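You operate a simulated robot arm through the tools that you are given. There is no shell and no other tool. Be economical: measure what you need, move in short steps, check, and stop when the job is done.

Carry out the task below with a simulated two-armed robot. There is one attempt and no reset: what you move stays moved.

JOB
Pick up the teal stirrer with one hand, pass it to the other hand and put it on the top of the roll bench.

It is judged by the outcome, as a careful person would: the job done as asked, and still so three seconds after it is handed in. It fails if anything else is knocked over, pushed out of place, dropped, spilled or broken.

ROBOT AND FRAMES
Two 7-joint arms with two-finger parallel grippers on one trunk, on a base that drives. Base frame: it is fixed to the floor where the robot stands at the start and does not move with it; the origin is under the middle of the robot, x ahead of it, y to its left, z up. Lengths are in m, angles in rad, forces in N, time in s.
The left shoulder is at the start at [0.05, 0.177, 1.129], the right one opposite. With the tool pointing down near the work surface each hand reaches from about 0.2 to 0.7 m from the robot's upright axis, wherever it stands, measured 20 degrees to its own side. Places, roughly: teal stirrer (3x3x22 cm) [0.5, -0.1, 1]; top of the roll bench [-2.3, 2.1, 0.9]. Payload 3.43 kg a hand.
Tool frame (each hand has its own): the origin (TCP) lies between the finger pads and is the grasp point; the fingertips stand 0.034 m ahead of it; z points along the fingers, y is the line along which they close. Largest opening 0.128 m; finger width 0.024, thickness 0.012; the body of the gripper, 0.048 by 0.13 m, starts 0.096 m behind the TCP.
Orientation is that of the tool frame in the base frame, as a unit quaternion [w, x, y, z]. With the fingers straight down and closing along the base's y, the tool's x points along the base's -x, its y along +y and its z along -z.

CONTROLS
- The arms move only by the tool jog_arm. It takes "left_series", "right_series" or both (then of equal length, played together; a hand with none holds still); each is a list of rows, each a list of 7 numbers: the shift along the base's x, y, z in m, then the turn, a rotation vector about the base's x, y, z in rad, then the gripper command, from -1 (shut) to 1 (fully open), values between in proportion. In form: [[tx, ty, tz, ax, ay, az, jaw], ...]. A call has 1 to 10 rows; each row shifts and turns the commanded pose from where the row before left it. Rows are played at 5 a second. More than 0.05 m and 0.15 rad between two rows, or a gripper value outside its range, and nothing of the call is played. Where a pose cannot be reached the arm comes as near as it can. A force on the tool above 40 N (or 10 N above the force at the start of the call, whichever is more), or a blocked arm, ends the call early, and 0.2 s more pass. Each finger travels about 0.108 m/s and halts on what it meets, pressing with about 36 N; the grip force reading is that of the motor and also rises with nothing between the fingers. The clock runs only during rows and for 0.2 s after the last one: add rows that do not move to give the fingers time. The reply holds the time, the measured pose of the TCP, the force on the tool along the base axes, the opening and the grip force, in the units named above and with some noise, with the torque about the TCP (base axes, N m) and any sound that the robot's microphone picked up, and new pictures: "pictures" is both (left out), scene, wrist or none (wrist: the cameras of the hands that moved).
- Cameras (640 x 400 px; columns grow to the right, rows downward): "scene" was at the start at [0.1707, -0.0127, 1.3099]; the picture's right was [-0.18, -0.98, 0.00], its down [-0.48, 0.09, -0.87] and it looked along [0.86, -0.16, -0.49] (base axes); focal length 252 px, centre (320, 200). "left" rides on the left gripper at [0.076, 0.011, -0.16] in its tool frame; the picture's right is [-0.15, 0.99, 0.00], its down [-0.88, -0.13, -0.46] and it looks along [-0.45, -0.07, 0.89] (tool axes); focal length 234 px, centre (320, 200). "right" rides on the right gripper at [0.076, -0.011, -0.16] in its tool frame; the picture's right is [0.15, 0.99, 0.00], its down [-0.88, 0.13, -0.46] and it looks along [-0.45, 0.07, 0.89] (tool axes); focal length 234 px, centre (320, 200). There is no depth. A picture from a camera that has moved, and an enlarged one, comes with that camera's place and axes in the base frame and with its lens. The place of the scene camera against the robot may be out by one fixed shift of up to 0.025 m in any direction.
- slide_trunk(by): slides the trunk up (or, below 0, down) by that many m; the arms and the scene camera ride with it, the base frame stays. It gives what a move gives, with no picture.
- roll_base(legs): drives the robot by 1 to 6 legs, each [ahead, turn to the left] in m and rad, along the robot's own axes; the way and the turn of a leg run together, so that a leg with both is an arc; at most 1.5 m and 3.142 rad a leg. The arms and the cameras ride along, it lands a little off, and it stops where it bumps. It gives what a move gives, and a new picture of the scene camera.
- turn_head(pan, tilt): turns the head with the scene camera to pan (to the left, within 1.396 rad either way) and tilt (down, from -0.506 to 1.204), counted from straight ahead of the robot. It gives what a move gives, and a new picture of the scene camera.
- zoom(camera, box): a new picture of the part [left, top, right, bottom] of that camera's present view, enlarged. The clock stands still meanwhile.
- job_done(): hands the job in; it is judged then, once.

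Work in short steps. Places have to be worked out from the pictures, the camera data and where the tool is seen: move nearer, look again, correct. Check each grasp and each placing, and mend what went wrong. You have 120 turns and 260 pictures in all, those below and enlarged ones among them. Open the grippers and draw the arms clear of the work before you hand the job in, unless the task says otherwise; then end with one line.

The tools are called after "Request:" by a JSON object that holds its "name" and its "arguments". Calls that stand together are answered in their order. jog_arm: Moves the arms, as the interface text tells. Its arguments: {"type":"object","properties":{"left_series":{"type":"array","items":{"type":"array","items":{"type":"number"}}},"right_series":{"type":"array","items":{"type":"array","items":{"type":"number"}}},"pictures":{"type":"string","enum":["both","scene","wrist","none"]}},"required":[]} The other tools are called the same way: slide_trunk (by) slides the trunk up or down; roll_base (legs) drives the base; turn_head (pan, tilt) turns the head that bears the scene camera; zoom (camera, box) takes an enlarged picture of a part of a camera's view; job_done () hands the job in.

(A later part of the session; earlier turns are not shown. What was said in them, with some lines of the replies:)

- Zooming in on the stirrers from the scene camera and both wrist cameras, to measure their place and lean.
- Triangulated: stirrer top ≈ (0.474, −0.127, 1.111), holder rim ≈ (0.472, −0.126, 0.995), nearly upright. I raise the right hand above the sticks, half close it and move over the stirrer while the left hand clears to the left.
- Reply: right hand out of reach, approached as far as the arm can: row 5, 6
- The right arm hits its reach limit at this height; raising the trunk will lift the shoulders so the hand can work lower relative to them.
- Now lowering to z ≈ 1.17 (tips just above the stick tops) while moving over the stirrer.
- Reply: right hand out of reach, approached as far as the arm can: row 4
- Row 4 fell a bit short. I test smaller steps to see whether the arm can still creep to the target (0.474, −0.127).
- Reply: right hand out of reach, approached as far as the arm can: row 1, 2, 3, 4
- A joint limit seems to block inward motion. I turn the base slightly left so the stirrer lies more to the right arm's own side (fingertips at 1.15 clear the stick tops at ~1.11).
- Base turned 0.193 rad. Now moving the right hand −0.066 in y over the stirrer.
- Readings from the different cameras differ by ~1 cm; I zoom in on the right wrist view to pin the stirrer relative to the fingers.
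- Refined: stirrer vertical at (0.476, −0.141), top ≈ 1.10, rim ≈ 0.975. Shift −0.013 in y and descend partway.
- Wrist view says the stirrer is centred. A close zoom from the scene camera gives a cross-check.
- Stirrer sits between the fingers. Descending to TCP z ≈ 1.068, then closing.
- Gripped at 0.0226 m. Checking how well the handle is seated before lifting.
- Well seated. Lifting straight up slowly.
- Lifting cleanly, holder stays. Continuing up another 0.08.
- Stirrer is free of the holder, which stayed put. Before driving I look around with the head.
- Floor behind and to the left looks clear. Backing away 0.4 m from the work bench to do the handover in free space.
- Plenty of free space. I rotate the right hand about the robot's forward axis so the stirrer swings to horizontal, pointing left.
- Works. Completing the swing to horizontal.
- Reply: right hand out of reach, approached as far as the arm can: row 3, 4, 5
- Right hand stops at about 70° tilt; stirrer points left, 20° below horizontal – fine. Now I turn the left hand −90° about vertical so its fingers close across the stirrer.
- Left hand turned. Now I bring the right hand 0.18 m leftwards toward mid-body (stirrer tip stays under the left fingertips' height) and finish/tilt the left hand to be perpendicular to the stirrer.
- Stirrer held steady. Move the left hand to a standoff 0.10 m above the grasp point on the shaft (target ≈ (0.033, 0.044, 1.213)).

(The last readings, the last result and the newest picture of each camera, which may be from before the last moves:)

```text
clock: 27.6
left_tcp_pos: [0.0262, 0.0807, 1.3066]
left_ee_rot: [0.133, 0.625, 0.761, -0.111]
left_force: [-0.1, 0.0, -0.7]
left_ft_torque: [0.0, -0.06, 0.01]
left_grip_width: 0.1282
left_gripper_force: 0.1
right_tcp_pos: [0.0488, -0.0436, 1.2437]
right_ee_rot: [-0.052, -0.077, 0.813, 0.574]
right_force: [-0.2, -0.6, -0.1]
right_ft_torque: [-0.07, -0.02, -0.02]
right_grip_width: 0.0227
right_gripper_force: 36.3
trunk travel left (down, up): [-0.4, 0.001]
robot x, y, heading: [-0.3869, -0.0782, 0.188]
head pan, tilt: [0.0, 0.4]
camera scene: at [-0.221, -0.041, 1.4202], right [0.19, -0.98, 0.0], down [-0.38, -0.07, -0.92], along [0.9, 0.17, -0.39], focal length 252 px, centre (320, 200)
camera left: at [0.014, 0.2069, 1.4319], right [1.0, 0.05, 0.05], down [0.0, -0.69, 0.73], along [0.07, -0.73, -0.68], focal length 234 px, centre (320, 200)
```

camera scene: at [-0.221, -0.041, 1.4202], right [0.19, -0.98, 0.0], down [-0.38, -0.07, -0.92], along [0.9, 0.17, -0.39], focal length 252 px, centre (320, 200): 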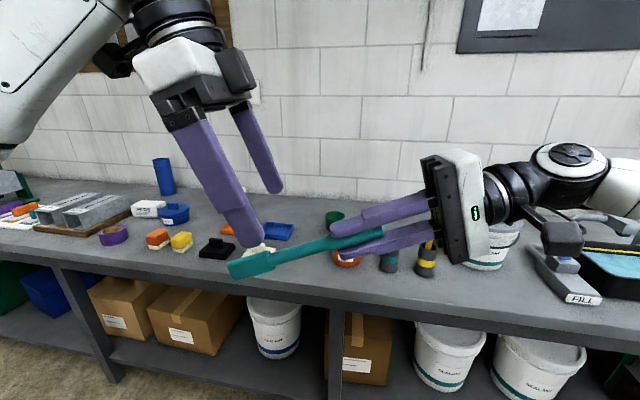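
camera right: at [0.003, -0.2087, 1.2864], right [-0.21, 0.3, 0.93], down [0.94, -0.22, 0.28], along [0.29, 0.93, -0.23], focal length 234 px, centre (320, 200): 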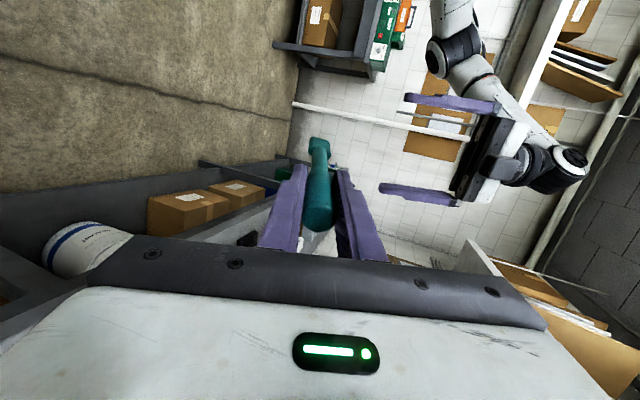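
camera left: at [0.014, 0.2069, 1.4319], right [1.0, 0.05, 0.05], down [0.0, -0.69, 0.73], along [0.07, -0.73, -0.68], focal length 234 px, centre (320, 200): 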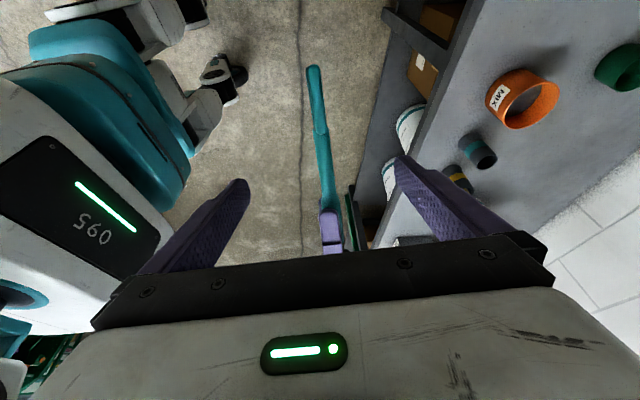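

Aligned: the shaft passes straight between the left fingers. Advancing along the tool axis to the shaft.

Request:
{"name": "jog_arm", "arguments": {"left_series": [[0.002, -0.0114, -0.0226, 0, 0, 0, 0.6], [0.002, -0.0114, -0.0226, 0, 0, 0, 0.4], [0.002, -0.0114, -0.0226, 0, 0, 0, 0.2], [0.002, -0.0114, -0.0226, 0, 0, 0, 0.2], [0, 0, 0, 0, 0, 0, 0.2]], "pictures": "both"}}

```text
clock: 28.8
left_tcp_pos: [0.0365, 0.0332, 1.2167]
left_ee_rot: [0.132, 0.627, 0.76, -0.11]
left_force: [-0.9, -0.5, 0.1]
left_ft_torque: [-0.03, 0.01, -0.05]
left_grip_width: 0.0767
left_gripper_force: 0.1
right_tcp_pos: [0.0502, -0.042, 1.2441]
right_ee_rot: [-0.052, -0.077, 0.814, 0.574]
right_force: [-0.3, 0.1, 0.1]
right_ft_torque: [-0.05, -0.03, 0.0]
right_grip_width: 0.0228
right_gripper_force: 35.9
trunk travel left (down, up): [-0.4, 0.001]
robot x, y, heading: [-0.3919, -0.0765, 0.191]
head pan, tilt: [0.0, 0.4]
camera scene: at [-0.2209, -0.0416, 1.4202], right [0.19, -0.98, 0.0], down [-0.38, -0.07, -0.92], along [0.9, 0.17, -0.39], focal length 252 px, centre (320, 200)
camera left: at [0.024, 0.1611, 1.3412], right [1.0, 0.05, 0.05], down [0.0, -0.69, 0.73], along [0.07, -0.73, -0.68], focal length 234 px, centre (320, 200)
```

scene: 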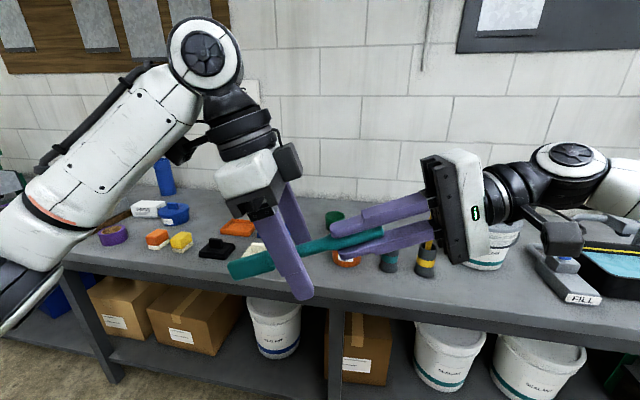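
left: 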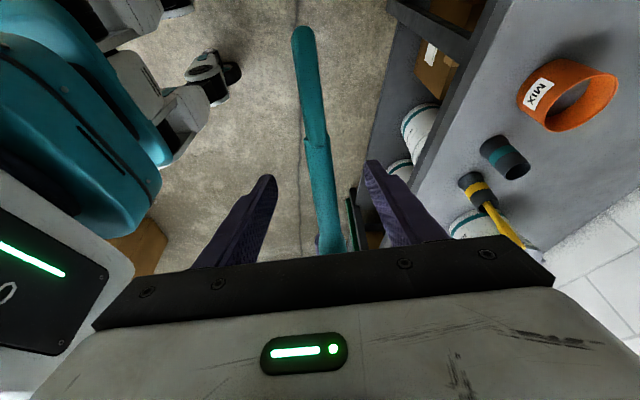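

Shaft between the left fingers, well placed. Closing the left hand.

Request:
{"name": "jog_arm", "arguments": {"left_series": [[0, 0, 0, 0, 0, 0, -0.4], [0, 0, 0, 0, 0, 0, -1], [0, 0, 0, 0, 0, 0, -1], [0, 0, 0, 0, 0, 0, -1]], "pictures": "both"}}

```text
clock: 29.8
left_tcp_pos: [0.0376, 0.0342, 1.2165]
left_ee_rot: [0.133, 0.625, 0.761, -0.11]
left_force: [14.5, 4.2, -2.4]
left_ft_torque: [0.08, 0.04, 0.09]
left_grip_width: 0.0166
left_gripper_force: 36.7
right_tcp_pos: [0.0477, -0.0427, 1.2443]
right_ee_rot: [-0.054, -0.079, 0.814, 0.574]
right_force: [-15.1, -4.1, 1.7]
right_ft_torque: [-0.02, 0.36, 0.98]
right_grip_width: 0.0227
right_gripper_force: 35.9
trunk travel left (down, up): [-0.4, 0.001]
robot x, y, heading: [-0.3926, -0.0735, 0.187]
head pan, tilt: [0.0, 0.4]
camera scene: at [-0.2207, -0.0417, 1.4202], right [0.19, -0.98, 0.0], down [-0.38, -0.07, -0.92], along [0.9, 0.17, -0.39], focal length 252 px, centre (320, 200)
camera left: at [0.0244, 0.1618, 1.3412], right [1.0, 0.06, 0.05], down [0.0, -0.69, 0.73], along [0.08, -0.72, -0.69], focal length 234 px, centre (320, 200)
```

scene: 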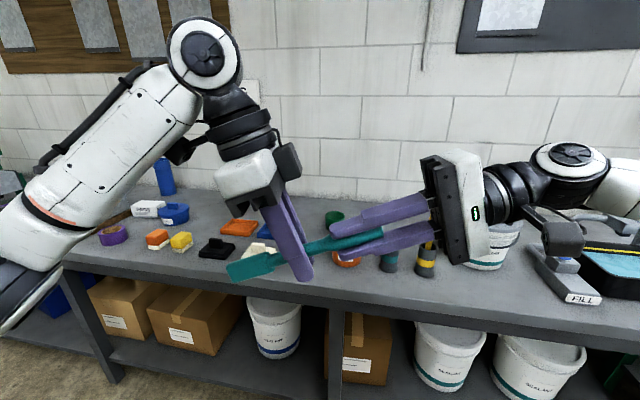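
left: 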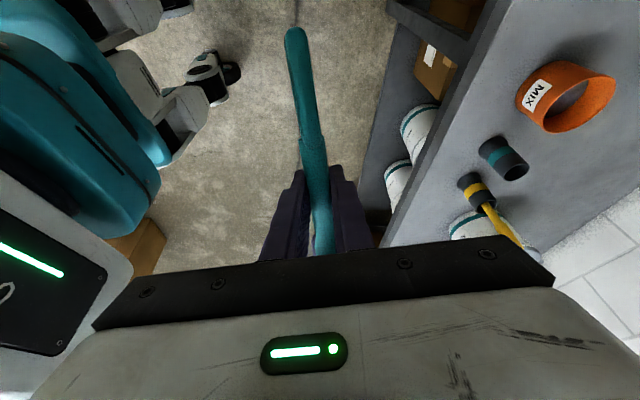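

Both hands hold it (left grip 0.0166 m). Opening the right hand and withdrawing along its tool axis.

Request:
{"name": "jog_arm", "arguments": {"right_series": [[0, 0, 0, 0, 0, 0, -0.3], [0, 0, 0, 0, 0, 0, 0.2], [0, 0, 0, 0, 0, 0, 0.4], [0.005, -0.028, 0.01, 0, 0, 0, 0.4], [0.0068, -0.037, 0.0133, 0, 0, 0, 0.4], [0.0068, -0.037, 0.0133, 0, 0, 0, 0.4], [0.0068, -0.037, 0.0133, 0, 0, 0, 0.4], [0.0068, -0.037, 0, 0, 0, 0, 0.4]], "pictures": "both"}}

```text
clock: 31.6
left_tcp_pos: [0.0358, 0.0346, 1.2172]
left_ee_rot: [0.132, 0.627, 0.76, -0.11]
left_force: [-0.2, 0.3, 0.7]
left_ft_torque: [0.03, 0.01, 0.0]
left_grip_width: 0.0167
left_gripper_force: 35.9
right_tcp_pos: [0.0814, -0.2171, 1.2939]
right_ee_rot: [-0.052, -0.076, 0.813, 0.574]
right_force: [-0.4, 0.5, 0.2]
right_ft_torque: [0.01, 0.01, 0.0]
right_grip_width: 0.0897
right_gripper_force: 0.0
trunk travel left (down, up): [-0.4, 0.001]
robot x, y, heading: [-0.3928, -0.0788, 0.192]
head pan, tilt: [0.0, 0.4]
camera scene: at [-0.2206, -0.0424, 1.4202], right [0.19, -0.98, 0.0], down [-0.38, -0.07, -0.92], along [0.9, 0.17, -0.39], focal length 252 px, centre (320, 200)
camera right: at [0.0352, -0.3825, 1.3357], right [-0.21, 0.3, 0.93], down [0.94, -0.22, 0.28], along [0.28, 0.93, -0.23], focal length 234 px, centre (320, 200)
```

scene: 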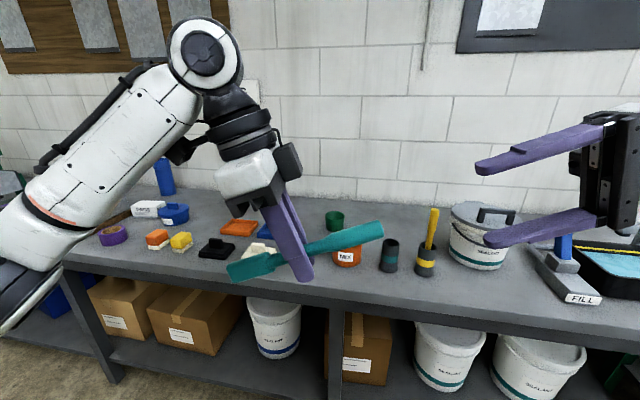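
right: 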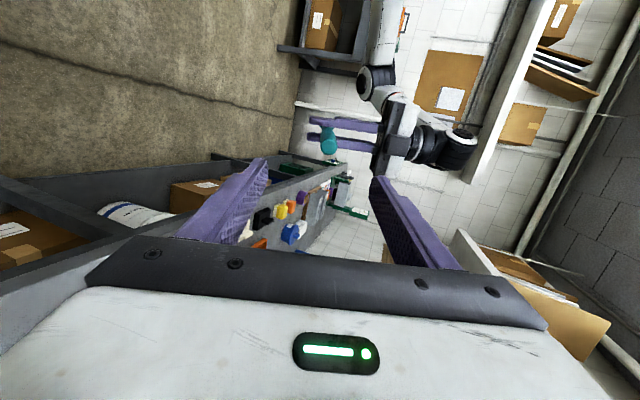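

Handover complete. Now bringing the right hand back to pointing down, and the left hand out to its own side and level.

Request:
{"name": "jog_arm", "arguments": {"right_series": [[0, 0, 0, -0.134, -0.0256, 0, 0.4], [0, 0, 0, -0.134, -0.0256, 0, 0.4], [0, 0, 0, -0.134, -0.0256, 0, 0.4], [0, 0, 0, -0.134, -0.0256, 0, 0.4], [0, 0, 0, -0.134, -0.0256, 0, 0], [0, 0, 0, -0.134, -0.0256, 0, -0.5], [0, 0, 0, -0.134, -0.0256, 0, -0.5], [0, 0, 0, -0.134, -0.0256, 0, -0.5], [0, 0, 0, -0.134, -0.0256, 0, -0.5]], "left_series": [[-0.007, 0.037, 0, 0, 0, 0, -1], [-0.007, 0.037, 0, 0, 0, 0, -1], [-0.007, 0.037, 0, 0, 0, 0, -1], [-0.007, 0.037, 0, 0, 0, 0, -1], [-0.007, 0.037, 0, 0, 0, 0, -1], [0, 0, 0, 0.115, 0.022, 0, -1], [0, 0, 0, 0.115, 0.022, 0, -1], [0, 0, 0, 0.11, 0.021, 0, -1], [0, 0, 0, 0, 0, 0, -1]], "pictures": "both"}}

```text
clock: 33.6
left_tcp_pos: [0.0003, 0.2195, 1.2151]
left_ee_rot: [-0.001, 0.636, 0.772, 0.0]
left_force: [-0.1, -1.1, 0.1]
left_ft_torque: [0.01, 0.01, 0.04]
left_grip_width: 0.0167
left_gripper_force: 35.8
right_tcp_pos: [0.0814, -0.2171, 1.2943]
right_ee_rot: [0.003, -0.094, 0.996, -0.001]
right_force: [0.1, -0.1, 0.0]
right_ft_torque: [0.01, 0.02, -0.03]
right_grip_width: 0.0319
right_gripper_force: 0.0
trunk travel left (down, up): [-0.4, 0.001]
robot x, y, heading: [-0.3923, -0.0776, 0.187]
head pan, tilt: [0.0, 0.4]
camera scene: at [-0.22, -0.0409, 1.42], right [0.19, -0.98, 0.0], down [-0.38, -0.07, -0.92], along [0.9, 0.17, -0.39], focal length 252 px, centre (320, 200)
camera right: at [0.0085, -0.2422, 1.453], right [-0.33, 0.94, 0.0], down [0.84, 0.29, 0.46], along [0.43, 0.15, -0.89], focal length 234 px, centre (320, 200)
camera left: at [-0.0018, 0.2968, 1.3747], right [1.0, 0.05, 0.0], down [0.04, -0.89, 0.45], along [0.02, -0.45, -0.89], focal length 234 px, centre (320, 200)
```

scene: 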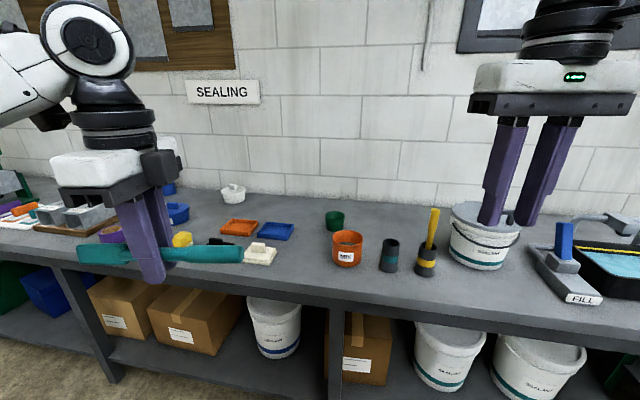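
right: 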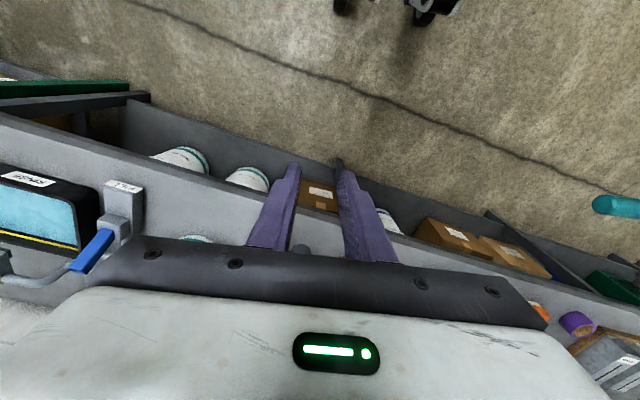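
left: 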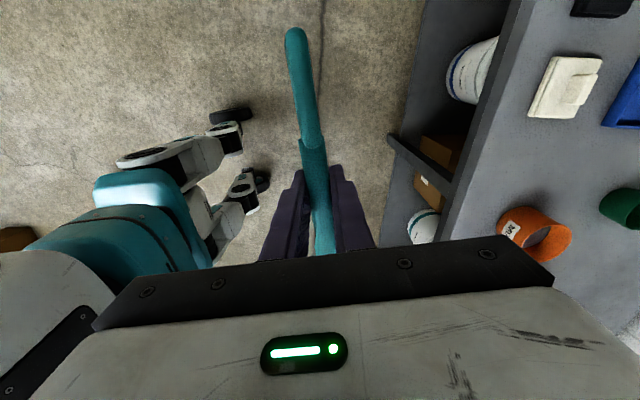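

Left hand holds the stirrer level. Turning the base left toward the roll bench side to look.

Request:
{"name": "roll_base", "arguments": {"legs": [[-0.1, 0], [0, 1.7]]}}

```text
clock: 38.8
left_tcp_pos: [-0.8288, 0.2577, 1.2139]
left_ee_rot: [0.001, -0.158, 0.987, 0.0]
left_force: [0.6, -0.9, 1.1]
left_ft_torque: [-0.03, 0.06, 0.01]
left_grip_width: 0.0167
left_gripper_force: 36.3
right_tcp_pos: [-0.4068, 0.3922, 1.2936]
right_ee_rot: [-0.001, 0.809, -0.587, -0.003]
right_force: [-0.9, 0.2, -0.2]
right_ft_torque: [-0.01, 0.02, 0.04]
right_grip_width: 0.032
right_gripper_force: 0.0
trunk travel left (down, up): [-0.4, 0.001]
robot x, y, heading: [-0.4879, -0.0985, 1.888]
head pan, tilt: [0.0, 0.4]
camera scene: at [-0.5273, 0.0636, 1.4202], right [0.95, 0.31, 0.0], down [0.12, -0.37, -0.92], along [-0.28, 0.88, -0.39], focal length 252 px, centre (320, 200)
```

scene: 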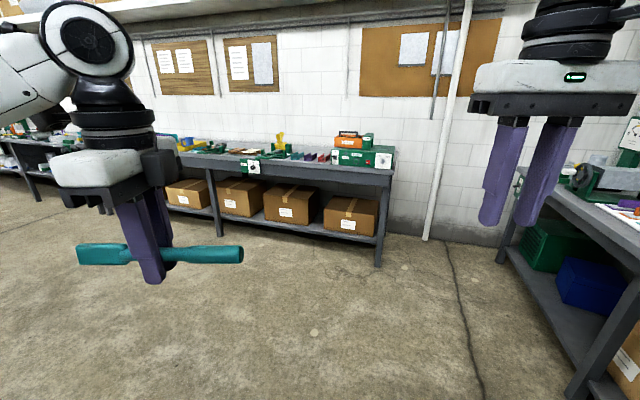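

Zooming in on the bench(es) ahead-left to identify the roll bench.

Request:
{"name": "turn_head", "arguments": {"pan": 0.45, "tilt": 0.25}}

Request:
{"name": "zoom", "arguments": {"camera": "scene", "box": [230, 70, 550, 270]}}

```text
clock: 39.7
left_tcp_pos: [-0.8298, 0.2579, 1.216]
left_ee_rot: [0.0, -0.158, 0.987, 0.0]
left_force: [0.5, -0.6, 0.4]
left_ft_torque: [0.05, -0.02, 0.02]
left_grip_width: 0.0165
left_gripper_force: 35.6
right_tcp_pos: [-0.4062, 0.3935, 1.2949]
right_ee_rot: [-0.001, 0.809, -0.587, -0.003]
right_force: [-0.3, -0.3, -0.4]
right_ft_torque: [0.01, 0.05, 0.03]
right_grip_width: 0.0321
right_gripper_force: 0.0
trunk travel left (down, up): [-0.4, 0.001]
robot x, y, heading: [-0.4851, -0.094, 1.888]
head pan, tilt: [0.45, 0.25]
camera scene: at [-0.5631, 0.043, 1.4341], right [0.72, 0.69, 0.0], down [0.17, -0.18, -0.97], along [-0.67, 0.7, -0.25], focal length 252 px, centre (320, 200)
```

scene: 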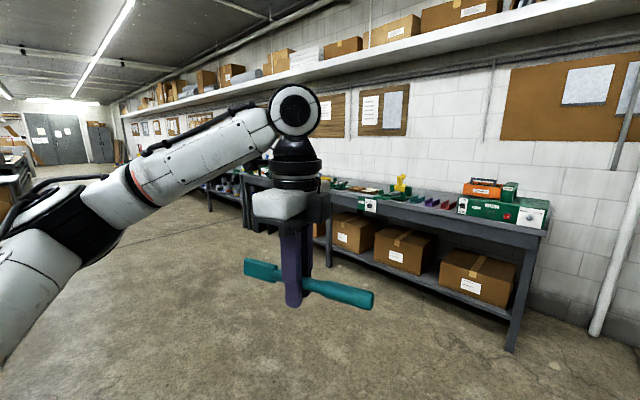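

```text
2.00 times, centred on (390, 170) of scene
camera zoom: at [-0.5631, 0.043, 1.4341], right [0.72, 0.69, 0.0], down [0.17, -0.18, -0.97], along [-0.67, 0.7, -0.25], focal length 505 px, centre (180, 260)
```

zoom: 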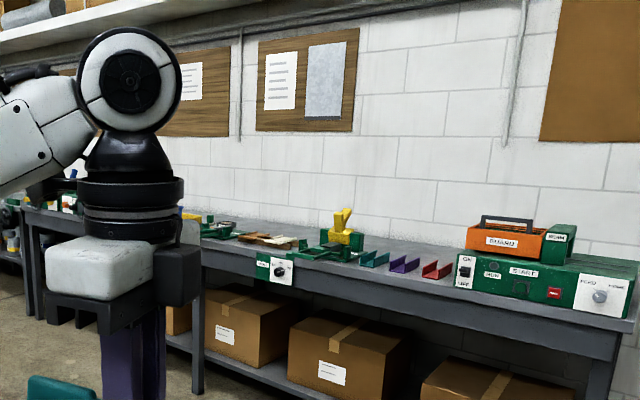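

The long bench along the left wall (front edge ≈ y 1.9–2.0, spanning x ≈ −4 to −0.6) matches the roll bench. Floor between is clear; I drive toward a spot in front of it and face it.

Request:
{"name": "turn_head", "arguments": {"pan": 0.0, "tilt": 0.35}}

Request:
{"name": "roll_base", "arguments": {"legs": [[0, 0.68], [1.0, 0]]}}

```text
clock: 40.6
left_tcp_pos: [-0.8291, 0.2571, 1.2158]
left_ee_rot: [-0.001, -0.159, 0.987, 0.0]
left_force: [0.3, 0.1, -0.4]
left_ft_torque: [-0.02, 0.0, -0.02]
left_grip_width: 0.0166
left_gripper_force: 36.5
right_tcp_pos: [-0.4072, 0.3928, 1.2944]
right_ee_rot: [0.0, 0.809, -0.588, -0.003]
right_force: [0.0, 0.1, -0.6]
right_ft_torque: [0.0, 0.01, -0.03]
right_grip_width: 0.0319
right_gripper_force: 0.0
trunk travel left (down, up): [-0.4, 0.001]
robot x, y, heading: [-0.4874, -0.0965, 1.886]
head pan, tilt: [0.0, 0.351]
camera scene: at [-0.5273, 0.064, 1.4247], right [0.95, 0.31, 0.0], down [0.11, -0.33, -0.94], along [-0.29, 0.89, -0.34], focal length 252 px, centre (320, 200)
```

scene: 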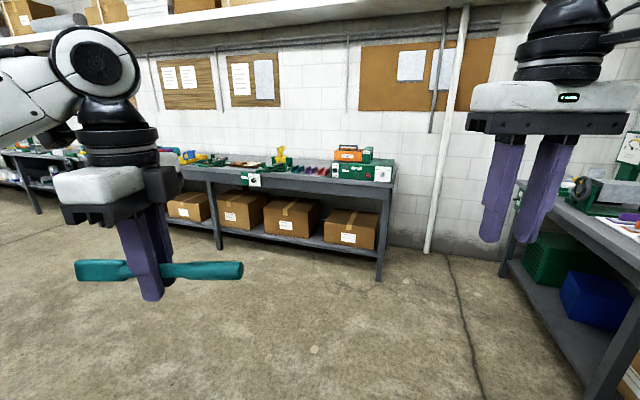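

```text
clock: 47.6
left_tcp_pos: [-1.8156, 0.5047, 1.2151]
left_ee_rot: [0.0, -0.48, 0.877, 0.0]
left_force: [-0.2, 0.9, 0.0]
left_ft_torque: [0.01, 0.0, -0.04]
left_grip_width: 0.0164
left_gripper_force: 36.5
right_tcp_pos: [-1.5756, 0.8762, 1.293]
right_ee_rot: [0.0, 0.96, -0.281, -0.002]
right_force: [0.0, -0.1, 0.2]
right_ft_torque: [-0.01, -0.03, -0.02]
right_grip_width: 0.032
right_gripper_force: 0.1
trunk travel left (down, up): [-0.4, 0.001]
robot x, y, heading: [-1.328, 0.4475, 2.575]
head pan, tilt: [0.0, 0.351]
camera scene: at [-1.4551, 0.5398, 1.4247], right [0.54, 0.84, 0.0], down [0.29, -0.19, -0.94], along [-0.79, 0.51, -0.34], focal length 252 px, centre (320, 200)
```

scene: 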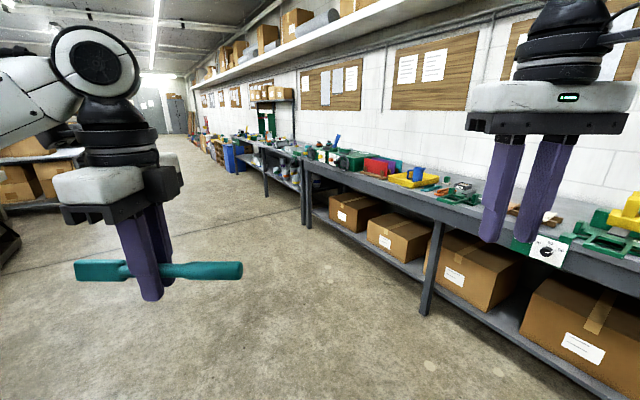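

The bench's front edge is near y ≈ 1.75. Driving on and turning to face it.

Request:
{"name": "roll_base", "arguments": {"legs": [[0.9, 0], [0, -1.0]]}}

```text
clock: 54.9
left_tcp_pos: [-2.3057, 1.3776, 1.2152]
left_ee_rot: [0.0, -0.003, 1.0, 0.001]
left_force: [0.3, -0.7, 0.0]
left_ft_torque: [-0.02, 0.01, 0.01]
left_grip_width: 0.0165
left_gripper_force: 36.0
right_tcp_pos: [-1.8625, 1.3778, 1.2951]
right_ee_rot: [-0.002, 0.708, -0.706, -0.003]
right_force: [0.5, -0.1, 0.6]
right_ft_torque: [0.0, -0.02, -0.03]
right_grip_width: 0.0322
right_gripper_force: 0.0
trunk travel left (down, up): [-0.4, 0.001]
robot x, y, heading: [-2.0902, 0.9375, 1.573]
head pan, tilt: [0.0, 0.351]
camera scene: at [-2.0786, 1.1055, 1.4247], right [1.0, 0.0, 0.0], down [0.0, -0.34, -0.94], along [0.0, 0.94, -0.34], focal length 252 px, centre (320, 200)
```

scene: 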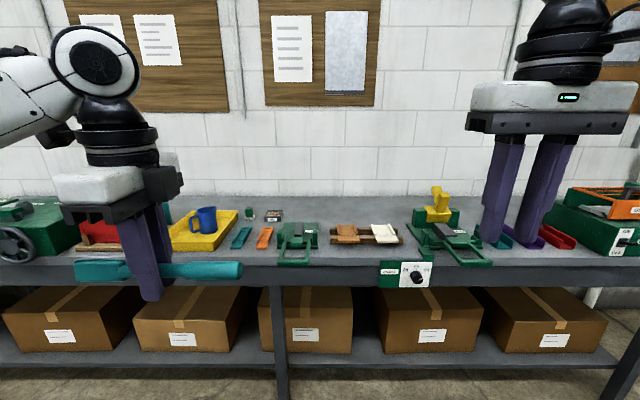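

Facing the bench. A free strip seems to exist in front of the wooden blocks (x ≈ −2.05…−1.75, y ≈ 1.9–2.03). Zooming in to check.

Request:
{"name": "zoom", "arguments": {"camera": "scene", "box": [220, 170, 500, 300]}}

```text
2.29 times, centred on (360, 235) of scene
camera zoom: at [-2.0786, 1.1055, 1.4247], right [1.0, 0.0, 0.0], down [0.0, -0.34, -0.94], along [0.0, 0.94, -0.34], focal length 577 px, centre (229, 120)
```

zoom: 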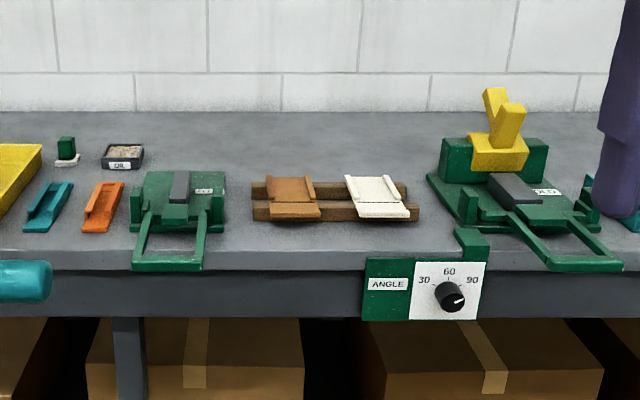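

Free strip confirmed: x ≈ −2.10…−1.70, y ≈ 1.89–2.05 in front of the wooden rack. Driving so the left hand ends up opposite its middle (target ≈ (−1.91, 1.975)).

Request:
{"name": "roll_base", "arguments": {"legs": [[0, -0.682], [0.62, 0], [0, 0.682]]}}

Request:
{"name": "turn_head", "arguments": {"pan": 0.3, "tilt": 0.6}}

```text
clock: 62.0
left_tcp_pos: [-1.9216, 1.8657, 1.215]
left_ee_rot: [0.0, -0.004, 1.0, 0.0]
left_force: [0.2, 0.4, 0.3]
left_ft_torque: [0.01, -0.01, -0.01]
left_grip_width: 0.0167
left_gripper_force: 35.8
right_tcp_pos: [-1.4795, 1.8661, 1.2942]
right_ee_rot: [-0.001, 0.709, -0.705, -0.002]
right_force: [0.1, 0.5, 0.5]
right_ft_torque: [0.01, -0.01, 0.0]
right_grip_width: 0.0321
right_gripper_force: 0.1
trunk travel left (down, up): [-0.4, 0.001]
robot x, y, heading: [-1.7032, 1.4276, 1.576]
head pan, tilt: [0.0, 0.351]
camera scene: at [-1.6947, 1.5935, 1.4247], right [1.0, 0.0, 0.0], down [0.0, -0.34, -0.94], along [0.0, 0.94, -0.34], focal length 252 px, centre (320, 200)
```

scene: 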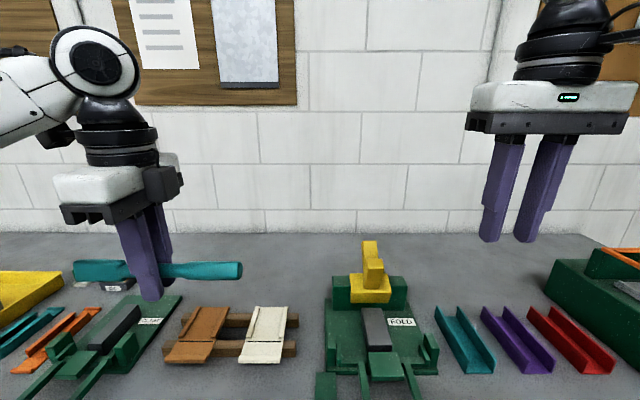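

```text
clock: 62.8
left_tcp_pos: [-1.9213, 1.8664, 1.2155]
left_ee_rot: [0.0, -0.004, 1.0, 0.0]
left_force: [0.4, -0.1, 0.1]
left_ft_torque: [0.05, 0.01, -0.03]
left_grip_width: 0.0164
left_gripper_force: 35.8
right_tcp_pos: [-1.4787, 1.8648, 1.2944]
right_ee_rot: [-0.002, 0.709, -0.705, -0.003]
right_force: [-0.1, -1.0, 0.1]
right_ft_torque: [-0.02, 0.01, 0.02]
right_grip_width: 0.0318
right_gripper_force: 0.1
trunk travel left (down, up): [-0.4, 0.001]
robot x, y, heading: [-1.7015, 1.4236, 1.576]
head pan, tilt: [0.3, 0.6]
camera scene: at [-1.7203, 1.5847, 1.402], right [0.95, 0.3, 0.0], down [0.17, -0.54, -0.83], along [-0.25, 0.79, -0.56], focal length 252 px, centre (320, 200)
```

scene: 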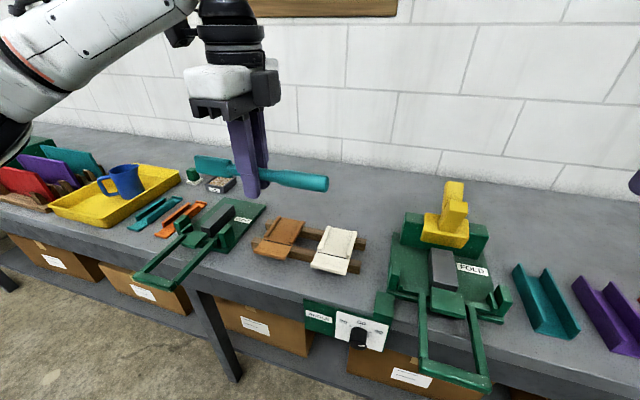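

Checking the strip's depth more closely with the scene and left wrist cameras.

Request:
{"name": "zoom", "arguments": {"camera": "scene", "box": [190, 180, 430, 330]}}

Request:
{"name": "zoom", "arguments": {"camera": "left", "box": [0, 0, 640, 400]}}

```text
2.67 times, centred on (310, 255) of scene
camera zoom: at [-1.7203, 1.5847, 1.402], right [0.95, 0.3, 0.0], down [0.17, -0.54, -0.83], along [-0.25, 0.79, -0.56], focal length 673 px, centre (347, 53)
```

zoom: 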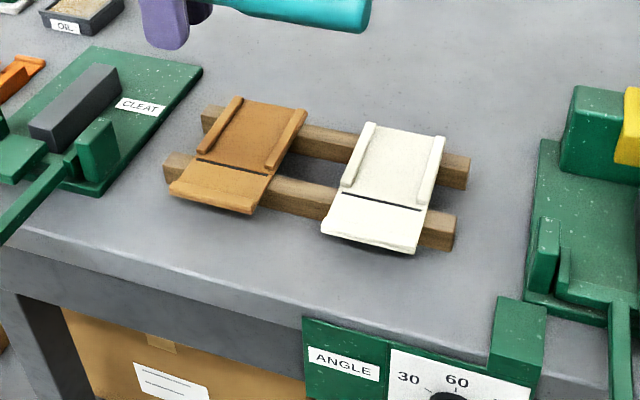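

```text
1.00 times, centred on (320, 200) of left
camera zoom: at [-1.9971, 1.8787, 1.3752], right [0.14, 0.99, 0.0], down [0.88, -0.12, 0.46], along [0.45, -0.06, -0.89], focal length 234 px, centre (320, 200)
```

zoom: 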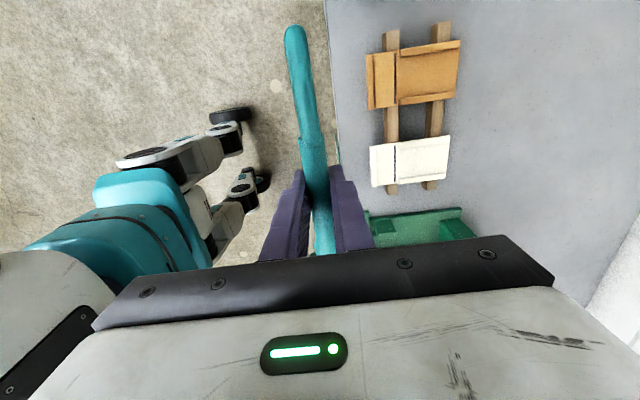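

The front strip is only ~6 cm deep (edge y ≈ 1.90, rack front ≈ 1.96) – too tight. Behind the rack (y > 2.14) there is a wide clear area, so I'll place it at about (−1.92, 2.21). Driving forward 0.155 m; the base front has ample clearance to the bench edge.

Request:
{"name": "roll_base", "arguments": {"legs": [[0.155, 0]]}}

Request:
{"name": "jog_arm", "arguments": {"left_series": [[0, 0.035, 0, 0, 0, 0, -1], [0, 0.035, 0, 0, 0, 0, -1], [0, 0.035, 0, 0, 0, 0, -1], [0, 0.035, 0, 0, 0, 0, -1], [0, 0.035, 0, 0, 0, 0, -1], [0, 0, 0, 0, 0, 0, -1]], "pictures": "both"}}

```text
clock: 64.2
left_tcp_pos: [-1.9229, 2.0215, 1.2158]
left_ee_rot: [0.0, -0.004, 1.0, 0.0]
left_force: [-0.1, 0.1, -0.3]
left_ft_torque: [-0.04, -0.02, -0.01]
left_grip_width: 0.0166
left_gripper_force: 35.7
right_tcp_pos: [-1.4796, 2.0207, 1.295]
right_ee_rot: [-0.001, 0.709, -0.705, -0.002]
right_force: [0.2, 0.4, -0.3]
right_ft_torque: [-0.05, 0.01, 0.01]
right_grip_width: 0.0318
right_gripper_force: 0.0
trunk travel left (down, up): [-0.4, 0.001]
robot x, y, heading: [-1.7069, 1.5798, 1.574]
head pan, tilt: [0.3, 0.6]
camera scene: at [-1.7212, 1.7396, 1.4018], right [0.95, 0.3, 0.0], down [0.17, -0.54, -0.82], along [-0.25, 0.79, -0.57], focal length 252 px, centre (320, 200)
```

scene: 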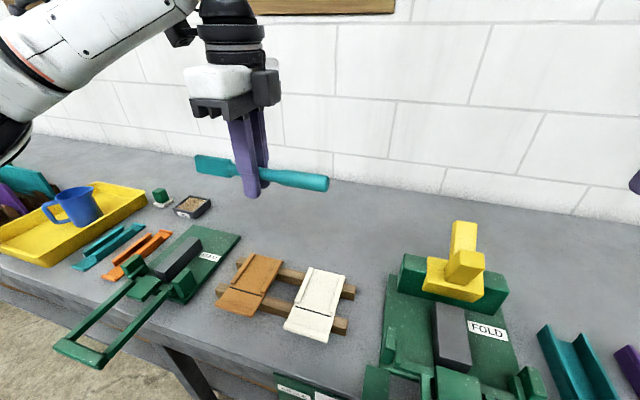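

```text
clock: 65.6
left_tcp_pos: [-1.9231, 2.1968, 1.2153]
left_ee_rot: [0.0, -0.003, 1.0, 0.0]
left_force: [-0.9, 0.5, -0.5]
left_ft_torque: [0.02, -0.05, 0.0]
left_grip_width: 0.0164
left_gripper_force: 35.7
right_tcp_pos: [-1.4834, 2.0202, 1.2949]
right_ee_rot: [-0.003, 0.709, -0.705, -0.003]
right_force: [-0.8, 0.5, 0.3]
right_ft_torque: [-0.02, -0.06, 0.01]
right_grip_width: 0.032
right_gripper_force: 0.1
trunk travel left (down, up): [-0.4, 0.001]
robot x, y, heading: [-1.7061, 1.5811, 1.571]
head pan, tilt: [0.3, 0.6]
camera scene: at [-1.7239, 1.7389, 1.4018], right [0.95, 0.3, 0.0], down [0.17, -0.54, -0.82], along [-0.25, 0.79, -0.57], focal length 252 px, centre (320, 200)
camera left: at [-1.9997, 2.2097, 1.375], right [0.14, 0.99, 0.0], down [0.88, -0.12, 0.46], along [0.45, -0.06, -0.89], focal length 234 px, centre (320, 200)
```

scene: 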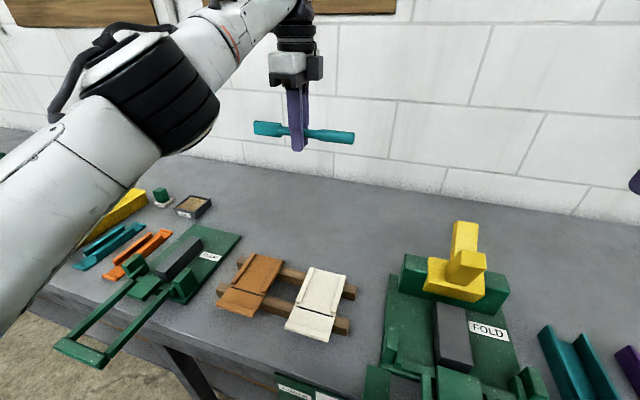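
left: 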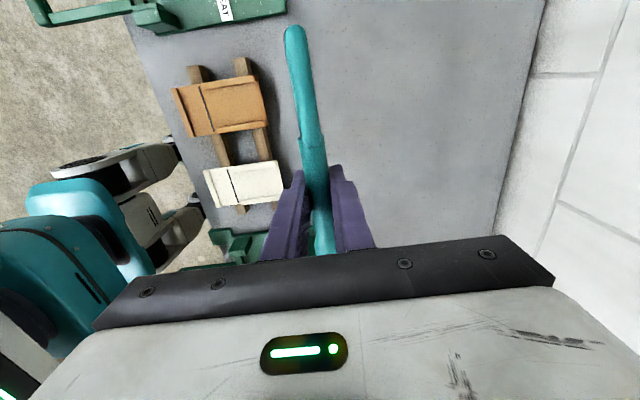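

Reach is good and the surface beneath is clear. Moving +0.025 further back and lowering part way, watching the forearm clearance.

Request:
{"name": "jog_arm", "arguments": {"left_series": [[0, 0.025, 0, 0, 0, 0, -1], [0, 0, -0.04, 0, 0, 0, -1], [0, 0, -0.04, 0, 0, 0, -1], [0, 0, -0.04, 0, 0, 0, -1], [0, 0, 0, 0, 0, 0, -1]], "pictures": "both"}}

```text
clock: 66.8
left_tcp_pos: [-1.9218, 2.1964, 1.0959]
left_ee_rot: [-0.001, -0.004, 1.0, 0.001]
left_force: [0.2, 0.1, -0.5]
left_ft_torque: [0.0, -0.04, 0.0]
left_grip_width: 0.0168
left_gripper_force: 36.2
left hand out of reach, approached as far as the arm can: row 1
right_tcp_pos: [-1.4801, 2.0194, 1.2945]
right_ee_rot: [-0.002, 0.709, -0.705, -0.002]
right_force: [0.0, -0.5, 0.3]
right_ft_torque: [0.03, -0.03, 0.02]
right_grip_width: 0.0324
right_gripper_force: 0.1
trunk travel left (down, up): [-0.4, 0.001]
robot x, y, heading: [-1.706, 1.5775, 1.573]
head pan, tilt: [0.3, 0.6]
camera scene: at [-1.7208, 1.7384, 1.402], right [0.95, 0.3, 0.0], down [0.17, -0.54, -0.83], along [-0.25, 0.79, -0.56], focal length 252 px, centre (320, 200)
camera left: at [-1.9965, 2.2081, 1.2558], right [0.14, 0.99, 0.0], down [0.88, -0.12, 0.45], along [0.45, -0.06, -0.89], focal length 234 px, centre (320, 200)
```

scene: 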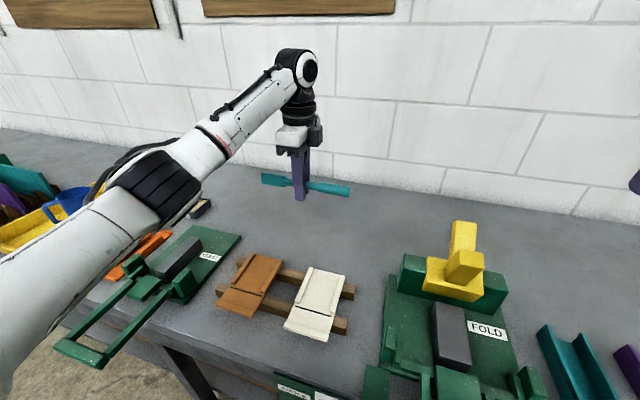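
left: 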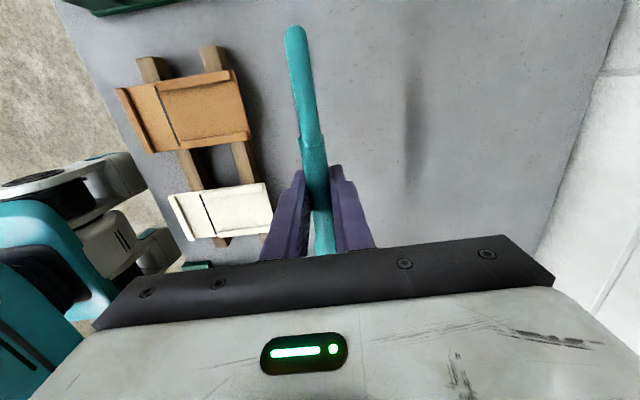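

Elbow remains well above the bench items (~1.19). Lowering further to about z 0.965.

Request:
{"name": "jog_arm", "arguments": {"left_series": [[0, 0.0, -0.04, 0, 0, 0, -1], [0, 0.01, -0.03, 0, 0, 0, -1], [0, 0.01, -0.03, 0, 0, 0, -1], [0, 0, -0.03, 0, 0, 0, -1], [0, 0, 0, 0, 0, 0, -1]], "pictures": "both"}}

```text
clock: 68.0
left_tcp_pos: [-1.9238, 2.2158, 0.9648]
left_ee_rot: [0.0, -0.003, 1.0, 0.001]
left_force: [0.5, -0.2, -0.6]
left_ft_torque: [-0.03, 0.04, 0.0]
left_grip_width: 0.0166
left_gripper_force: 36.0
right_tcp_pos: [-1.4801, 2.02, 1.295]
right_ee_rot: [-0.001, 0.709, -0.705, -0.003]
right_force: [0.0, -0.2, 0.4]
right_ft_torque: [0.03, 0.0, 0.03]
right_grip_width: 0.0317
right_gripper_force: 0.0
trunk travel left (down, up): [-0.4, 0.001]
robot x, y, heading: [-1.705, 1.5815, 1.576]
head pan, tilt: [0.3, 0.6]
camera scene: at [-1.7211, 1.7387, 1.402], right [0.95, 0.3, 0.0], down [0.17, -0.54, -0.83], along [-0.25, 0.79, -0.56], focal length 252 px, centre (320, 200)
camera left: at [-1.9978, 2.2281, 1.1253], right [0.14, 0.99, 0.0], down [0.88, -0.12, 0.46], along [0.45, -0.06, -0.89], focal length 234 px, centre (320, 200)
```

scene: 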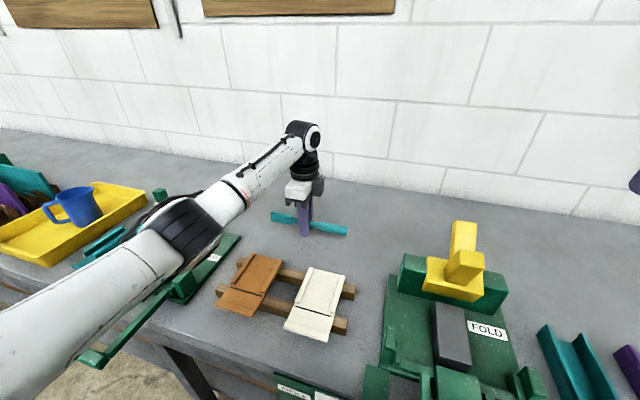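
left: 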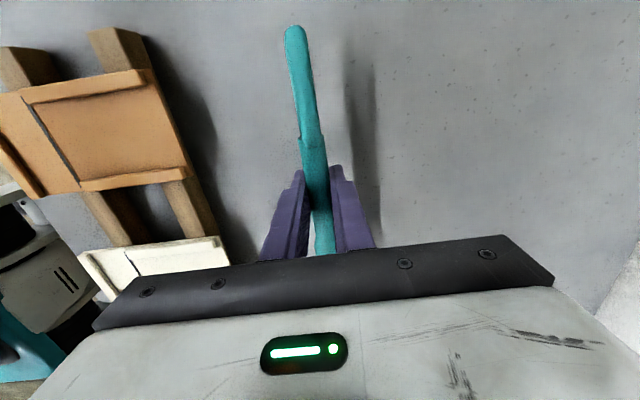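

Elbow still ~0.1 m above the CLEAT fixture. Lowering in small steps until the fingertips just meet the surface.

Request:
{"name": "jog_arm", "arguments": {"left_series": [[0, 0, -0.015, 0, 0, 0, -1], [0, 0, -0.012, 0, 0, 0, -1], [0, 0, -0.006, 0, 0, 0, -1], [0, 0, -0.005, 0, 0, 0, -1], [0, 0, 0, 0, 0, 0, -1]], "pictures": "scene"}}

Request:
{"name": "zoom", "arguments": {"camera": "scene", "box": [200, 150, 400, 275]}}

```text
clock: 69.2
left_tcp_pos: [-1.9223, 2.2166, 0.9345]
left_ee_rot: [0.0, -0.004, 1.0, 0.005]
left_force: [-4.6, -1.7, 28.5]
left_ft_torque: [-0.52, 0.06, -0.06]
left_grip_width: 0.0167
left_gripper_force: 35.7
right_tcp_pos: [-1.4799, 2.017, 1.297]
right_ee_rot: [-0.003, 0.709, -0.705, -0.003]
right_force: [0.6, 0.3, 0.1]
right_ft_torque: [0.0, 0.04, 0.02]
right_grip_width: 0.0321
right_gripper_force: 0.1
trunk travel left (down, up): [-0.4, 0.001]
robot x, y, heading: [-1.7075, 1.5796, 1.577]
head pan, tilt: [0.3, 0.6]
camera scene: at [-1.7207, 1.7352, 1.4029], right [0.95, 0.3, 0.0], down [0.17, -0.54, -0.83], along [-0.25, 0.79, -0.56], focal length 252 px, centre (320, 200)
```

scene: 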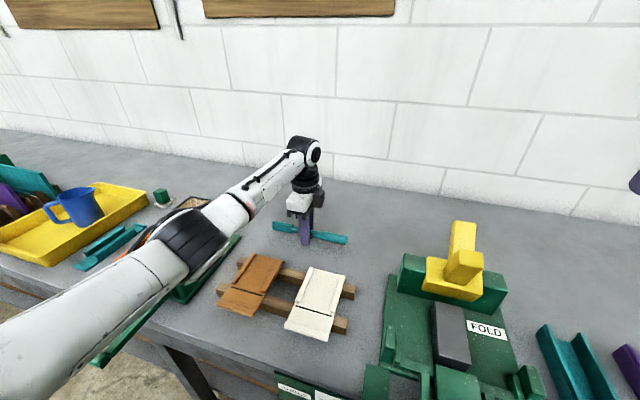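

```text
3.20 times, centred on (300, 212) of scene
camera zoom: at [-1.7207, 1.7352, 1.4029], right [0.95, 0.3, 0.0], down [0.17, -0.54, -0.83], along [-0.25, 0.79, -0.56], focal length 807 px, centre (384, 160)
```

zoom: 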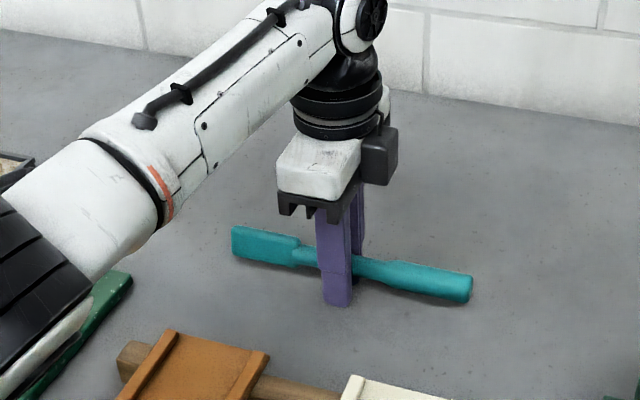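

Contact at z 0.9345 (surface ≈ 0.90). Easing up 3 mm to unload, then opening gently.

Request:
{"name": "jog_arm", "arguments": {"left_series": [[0, 0, 0.003, 0, 0, 0, -1], [0, 0, 0, 0, 0, 0, -0.7], [0, 0, 0, 0, 0, 0, -0.6], [0, 0, 0, 0, 0, 0, -0.4], [0, 0, 0, 0, 0, 0, -0.2], [0, 0, 0, 0, 0, 0, -0.1], [0, 0, 0, 0, 0, 0, -0.1]], "pictures": "both"}}

Request:
{"name": "zoom", "arguments": {"camera": "scene", "box": [200, 150, 400, 275]}}

```text
clock: 70.8
left_tcp_pos: [-1.9208, 2.2179, 0.9344]
left_ee_rot: [-0.001, -0.004, 1.0, 0.003]
left_force: [0.4, 13.6, 17.0]
left_ft_torque: [-0.12, -0.03, 0.0]
left_grip_width: 0.0497
left_gripper_force: 0.1
right_tcp_pos: [-1.4789, 2.0195, 1.2936]
right_ee_rot: [-0.001, 0.709, -0.705, -0.003]
right_force: [0.2, 0.3, -0.1]
right_ft_torque: [-0.02, -0.01, 0.0]
right_grip_width: 0.0319
right_gripper_force: 0.2
trunk travel left (down, up): [-0.4, 0.001]
robot x, y, heading: [-1.7092, 1.5773, 1.574]
head pan, tilt: [0.3, 0.6]
camera scene: at [-1.7204, 1.7383, 1.4021], right [0.95, 0.3, 0.0], down [0.17, -0.54, -0.83], along [-0.25, 0.79, -0.56], focal length 252 px, centre (320, 200)
camera left: at [-1.9962, 2.229, 1.094], right [0.14, 0.99, 0.01], down [0.88, -0.13, 0.45], along [0.45, -0.06, -0.89], focal length 234 px, centre (320, 200)
```

scene: 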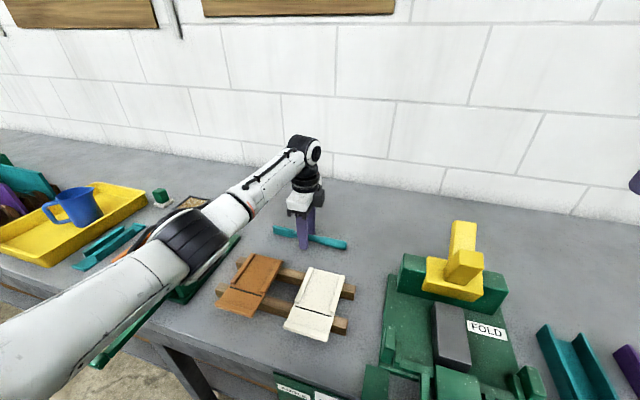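
left: 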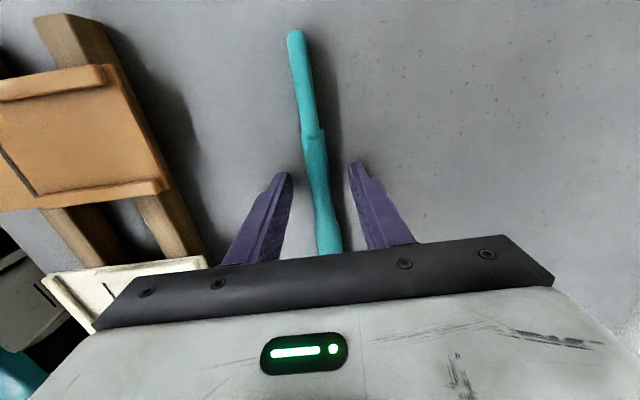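

```text
3.20 times, centred on (300, 212) of scene
camera zoom: at [-1.7204, 1.7383, 1.4021], right [0.95, 0.3, 0.0], down [0.17, -0.54, -0.83], along [-0.25, 0.79, -0.56], focal length 807 px, centre (384, 160)
```

zoom: 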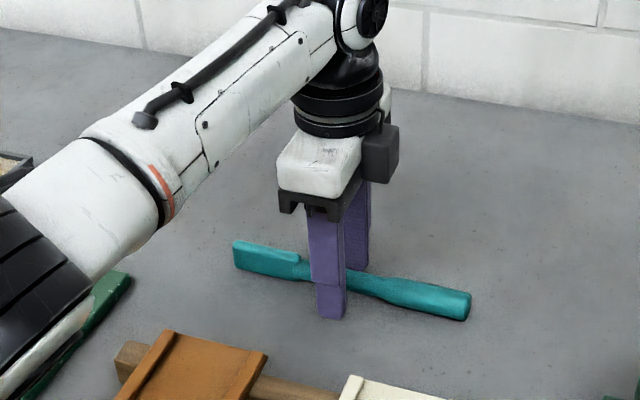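

The stirrer lies flat on the bench, free of the fingers. Raising the hand straight up.

Request:
{"name": "jog_arm", "arguments": {"left_series": [[0, 0, 0.02, 0, 0, 0, -0.1], [0, 0, 0.03, 0, 0, 0, -0.1], [0, 0, 0.04, 0, 0, 0, -0.1], [0, 0, 0.04, 0, 0, 0, -0.1], [0, -0.01, 0.04, 0, 0, 0, -0.1], [0, -0.02, 0.04, 0, 0, 0, -0.1], [0, -0.03, 0.04, 0, 0, 0, -0.1], [0, -0.03, 0.02, 0, 0, 0, -0.1], [0, -0.03, 0, 0, 0, 0, -0.1]], "pictures": "both"}}

```text
clock: 72.8
left_tcp_pos: [-1.9223, 2.0945, 1.1998]
left_ee_rot: [-0.001, -0.004, 1.0, -0.001]
left_force: [0.5, 0.0, 0.2]
left_ft_torque: [0.0, -0.01, -0.01]
left_grip_width: 0.0576
left_gripper_force: 0.0
right_tcp_pos: [-1.4808, 2.0196, 1.2951]
right_ee_rot: [0.0, 0.709, -0.705, -0.003]
right_force: [-0.7, 0.0, -0.5]
right_ft_torque: [0.01, 0.0, -0.05]
right_grip_width: 0.0319
right_gripper_force: 0.0
trunk travel left (down, up): [-0.4, 0.001]
robot x, y, heading: [-1.707, 1.5803, 1.578]
head pan, tilt: [0.3, 0.6]
camera scene: at [-1.7215, 1.7382, 1.402], right [0.95, 0.3, 0.0], down [0.17, -0.54, -0.83], along [-0.25, 0.79, -0.56], focal length 252 px, centre (320, 200)
camera left: at [-1.9976, 2.1064, 1.3602], right [0.14, 0.99, 0.0], down [0.88, -0.12, 0.45], along [0.45, -0.06, -0.89], focal length 234 px, centre (320, 200)
```

scene: 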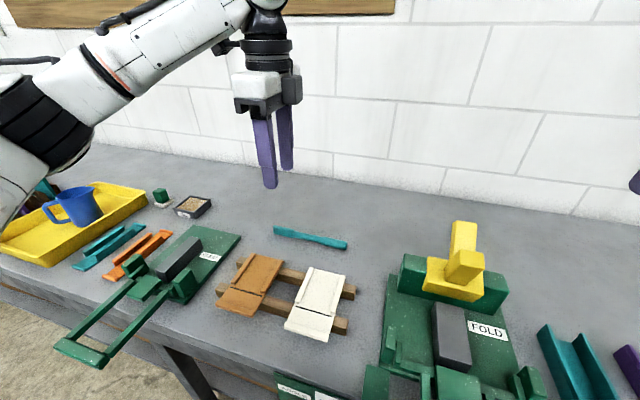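
left: 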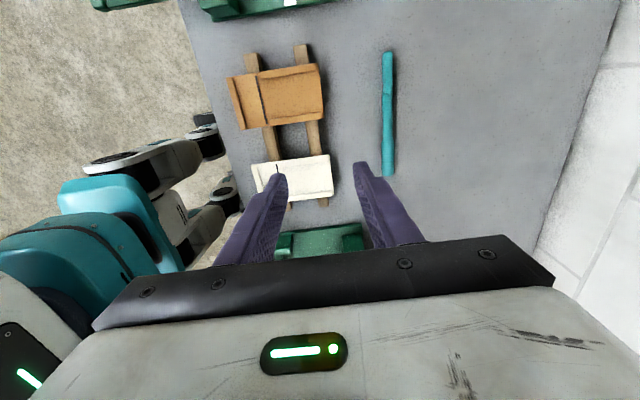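

The stirrer rests on the bench and nothing else has moved. Backing the robot off, then opening both grippers.

Request:
{"name": "roll_base", "arguments": {"legs": [[-0.4, 0]]}}

Request:
{"name": "jog_arm", "arguments": {"left_series": [[0, 0, 0, 0, 0, 0, 1], [0, 0, 0, 0, 0, 0, 1], [0, 0, 0, 0, 0, 0, 1]], "right_series": [[0, 0, 0, 0, 0, 0, 1], [0, 0, 0, 0, 0, 0, 1], [0, 0, 0, 0, 0, 0, 1]], "pictures": "scene"}}

```text
clock: 75.3
left_tcp_pos: [-1.9223, 1.6914, 1.1999]
left_ee_rot: [0.0, -0.007, 1.0, -0.001]
left_force: [0.7, 0.3, -0.1]
left_ft_torque: [0.03, -0.02, -0.01]
left_grip_width: 0.0575
left_gripper_force: 0.3
right_tcp_pos: [-1.4793, 1.6191, 1.2948]
right_ee_rot: [-0.002, 0.711, -0.703, -0.003]
right_force: [-1.4, -0.1, -0.8]
right_ft_torque: [0.04, 0.01, -0.01]
right_grip_width: 0.0317
right_gripper_force: 0.0
trunk travel left (down, up): [-0.4, 0.001]
robot x, y, heading: [-1.7053, 1.1777, 1.578]
head pan, tilt: [0.3, 0.6]
camera scene: at [-1.7189, 1.336, 1.402], right [0.95, 0.31, 0.0], down [0.17, -0.54, -0.83], along [-0.25, 0.79, -0.56], focal length 252 px, centre (320, 200)
```

scene: 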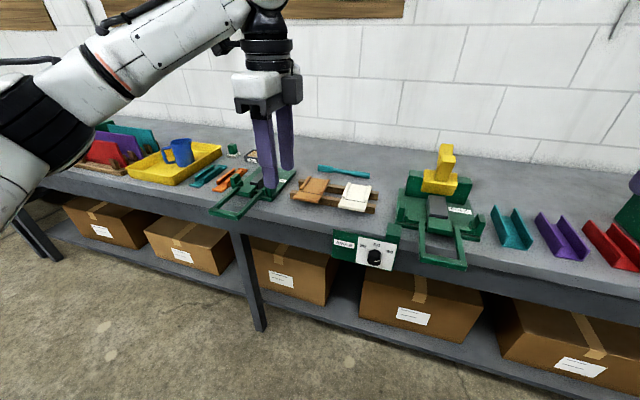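

```text
clock: 76.1
left_tcp_pos: [-1.9219, 1.6919, 1.2012]
left_ee_rot: [-0.001, -0.006, 1.0, 0.0]
left_force: [0.0, 0.0, 0.9]
left_ft_torque: [-0.01, 0.02, -0.01]
left_grip_width: 0.1279
left_gripper_force: 0.1
right_tcp_pos: [-1.4784, 1.6191, 1.295]
right_ee_rot: [-0.001, 0.712, -0.703, -0.003]
right_force: [1.0, 0.3, 0.1]
right_ft_torque: [-0.02, 0.02, 0.05]
right_grip_width: 0.128
right_gripper_force: 0.0
trunk travel left (down, up): [-0.4, 0.001]
robot x, y, heading: [-1.7, 1.1794, 1.579]
head pan, tilt: [0.3, 0.6]
camera scene: at [-1.7189, 1.3365, 1.4019], right [0.95, 0.31, 0.0], down [0.17, -0.54, -0.83], along [-0.25, 0.79, -0.56], focal length 252 px, centre (320, 200)
```

scene: 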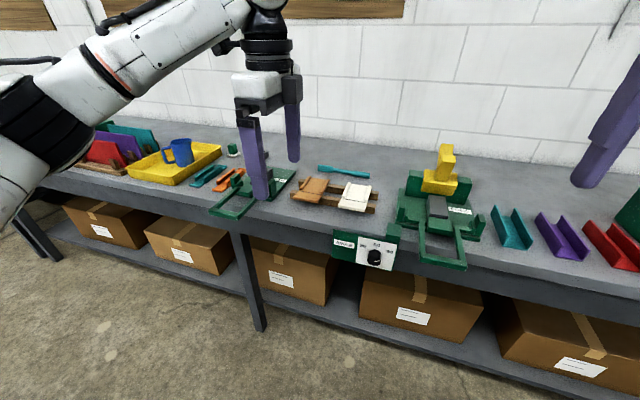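

The stirrer is at rest on the roll bench, both hands are open and clear, and nothing else looks moved. Handing in.

Request:
{"name": "job_done", "arguments": {}}

```text
The job is handed in.
```

The right hand picked up the teal stirrer and passed it to the left hand, which laid it flat on top of the roll bench; nothing else appeared to move in the last pictures before I handed it in.
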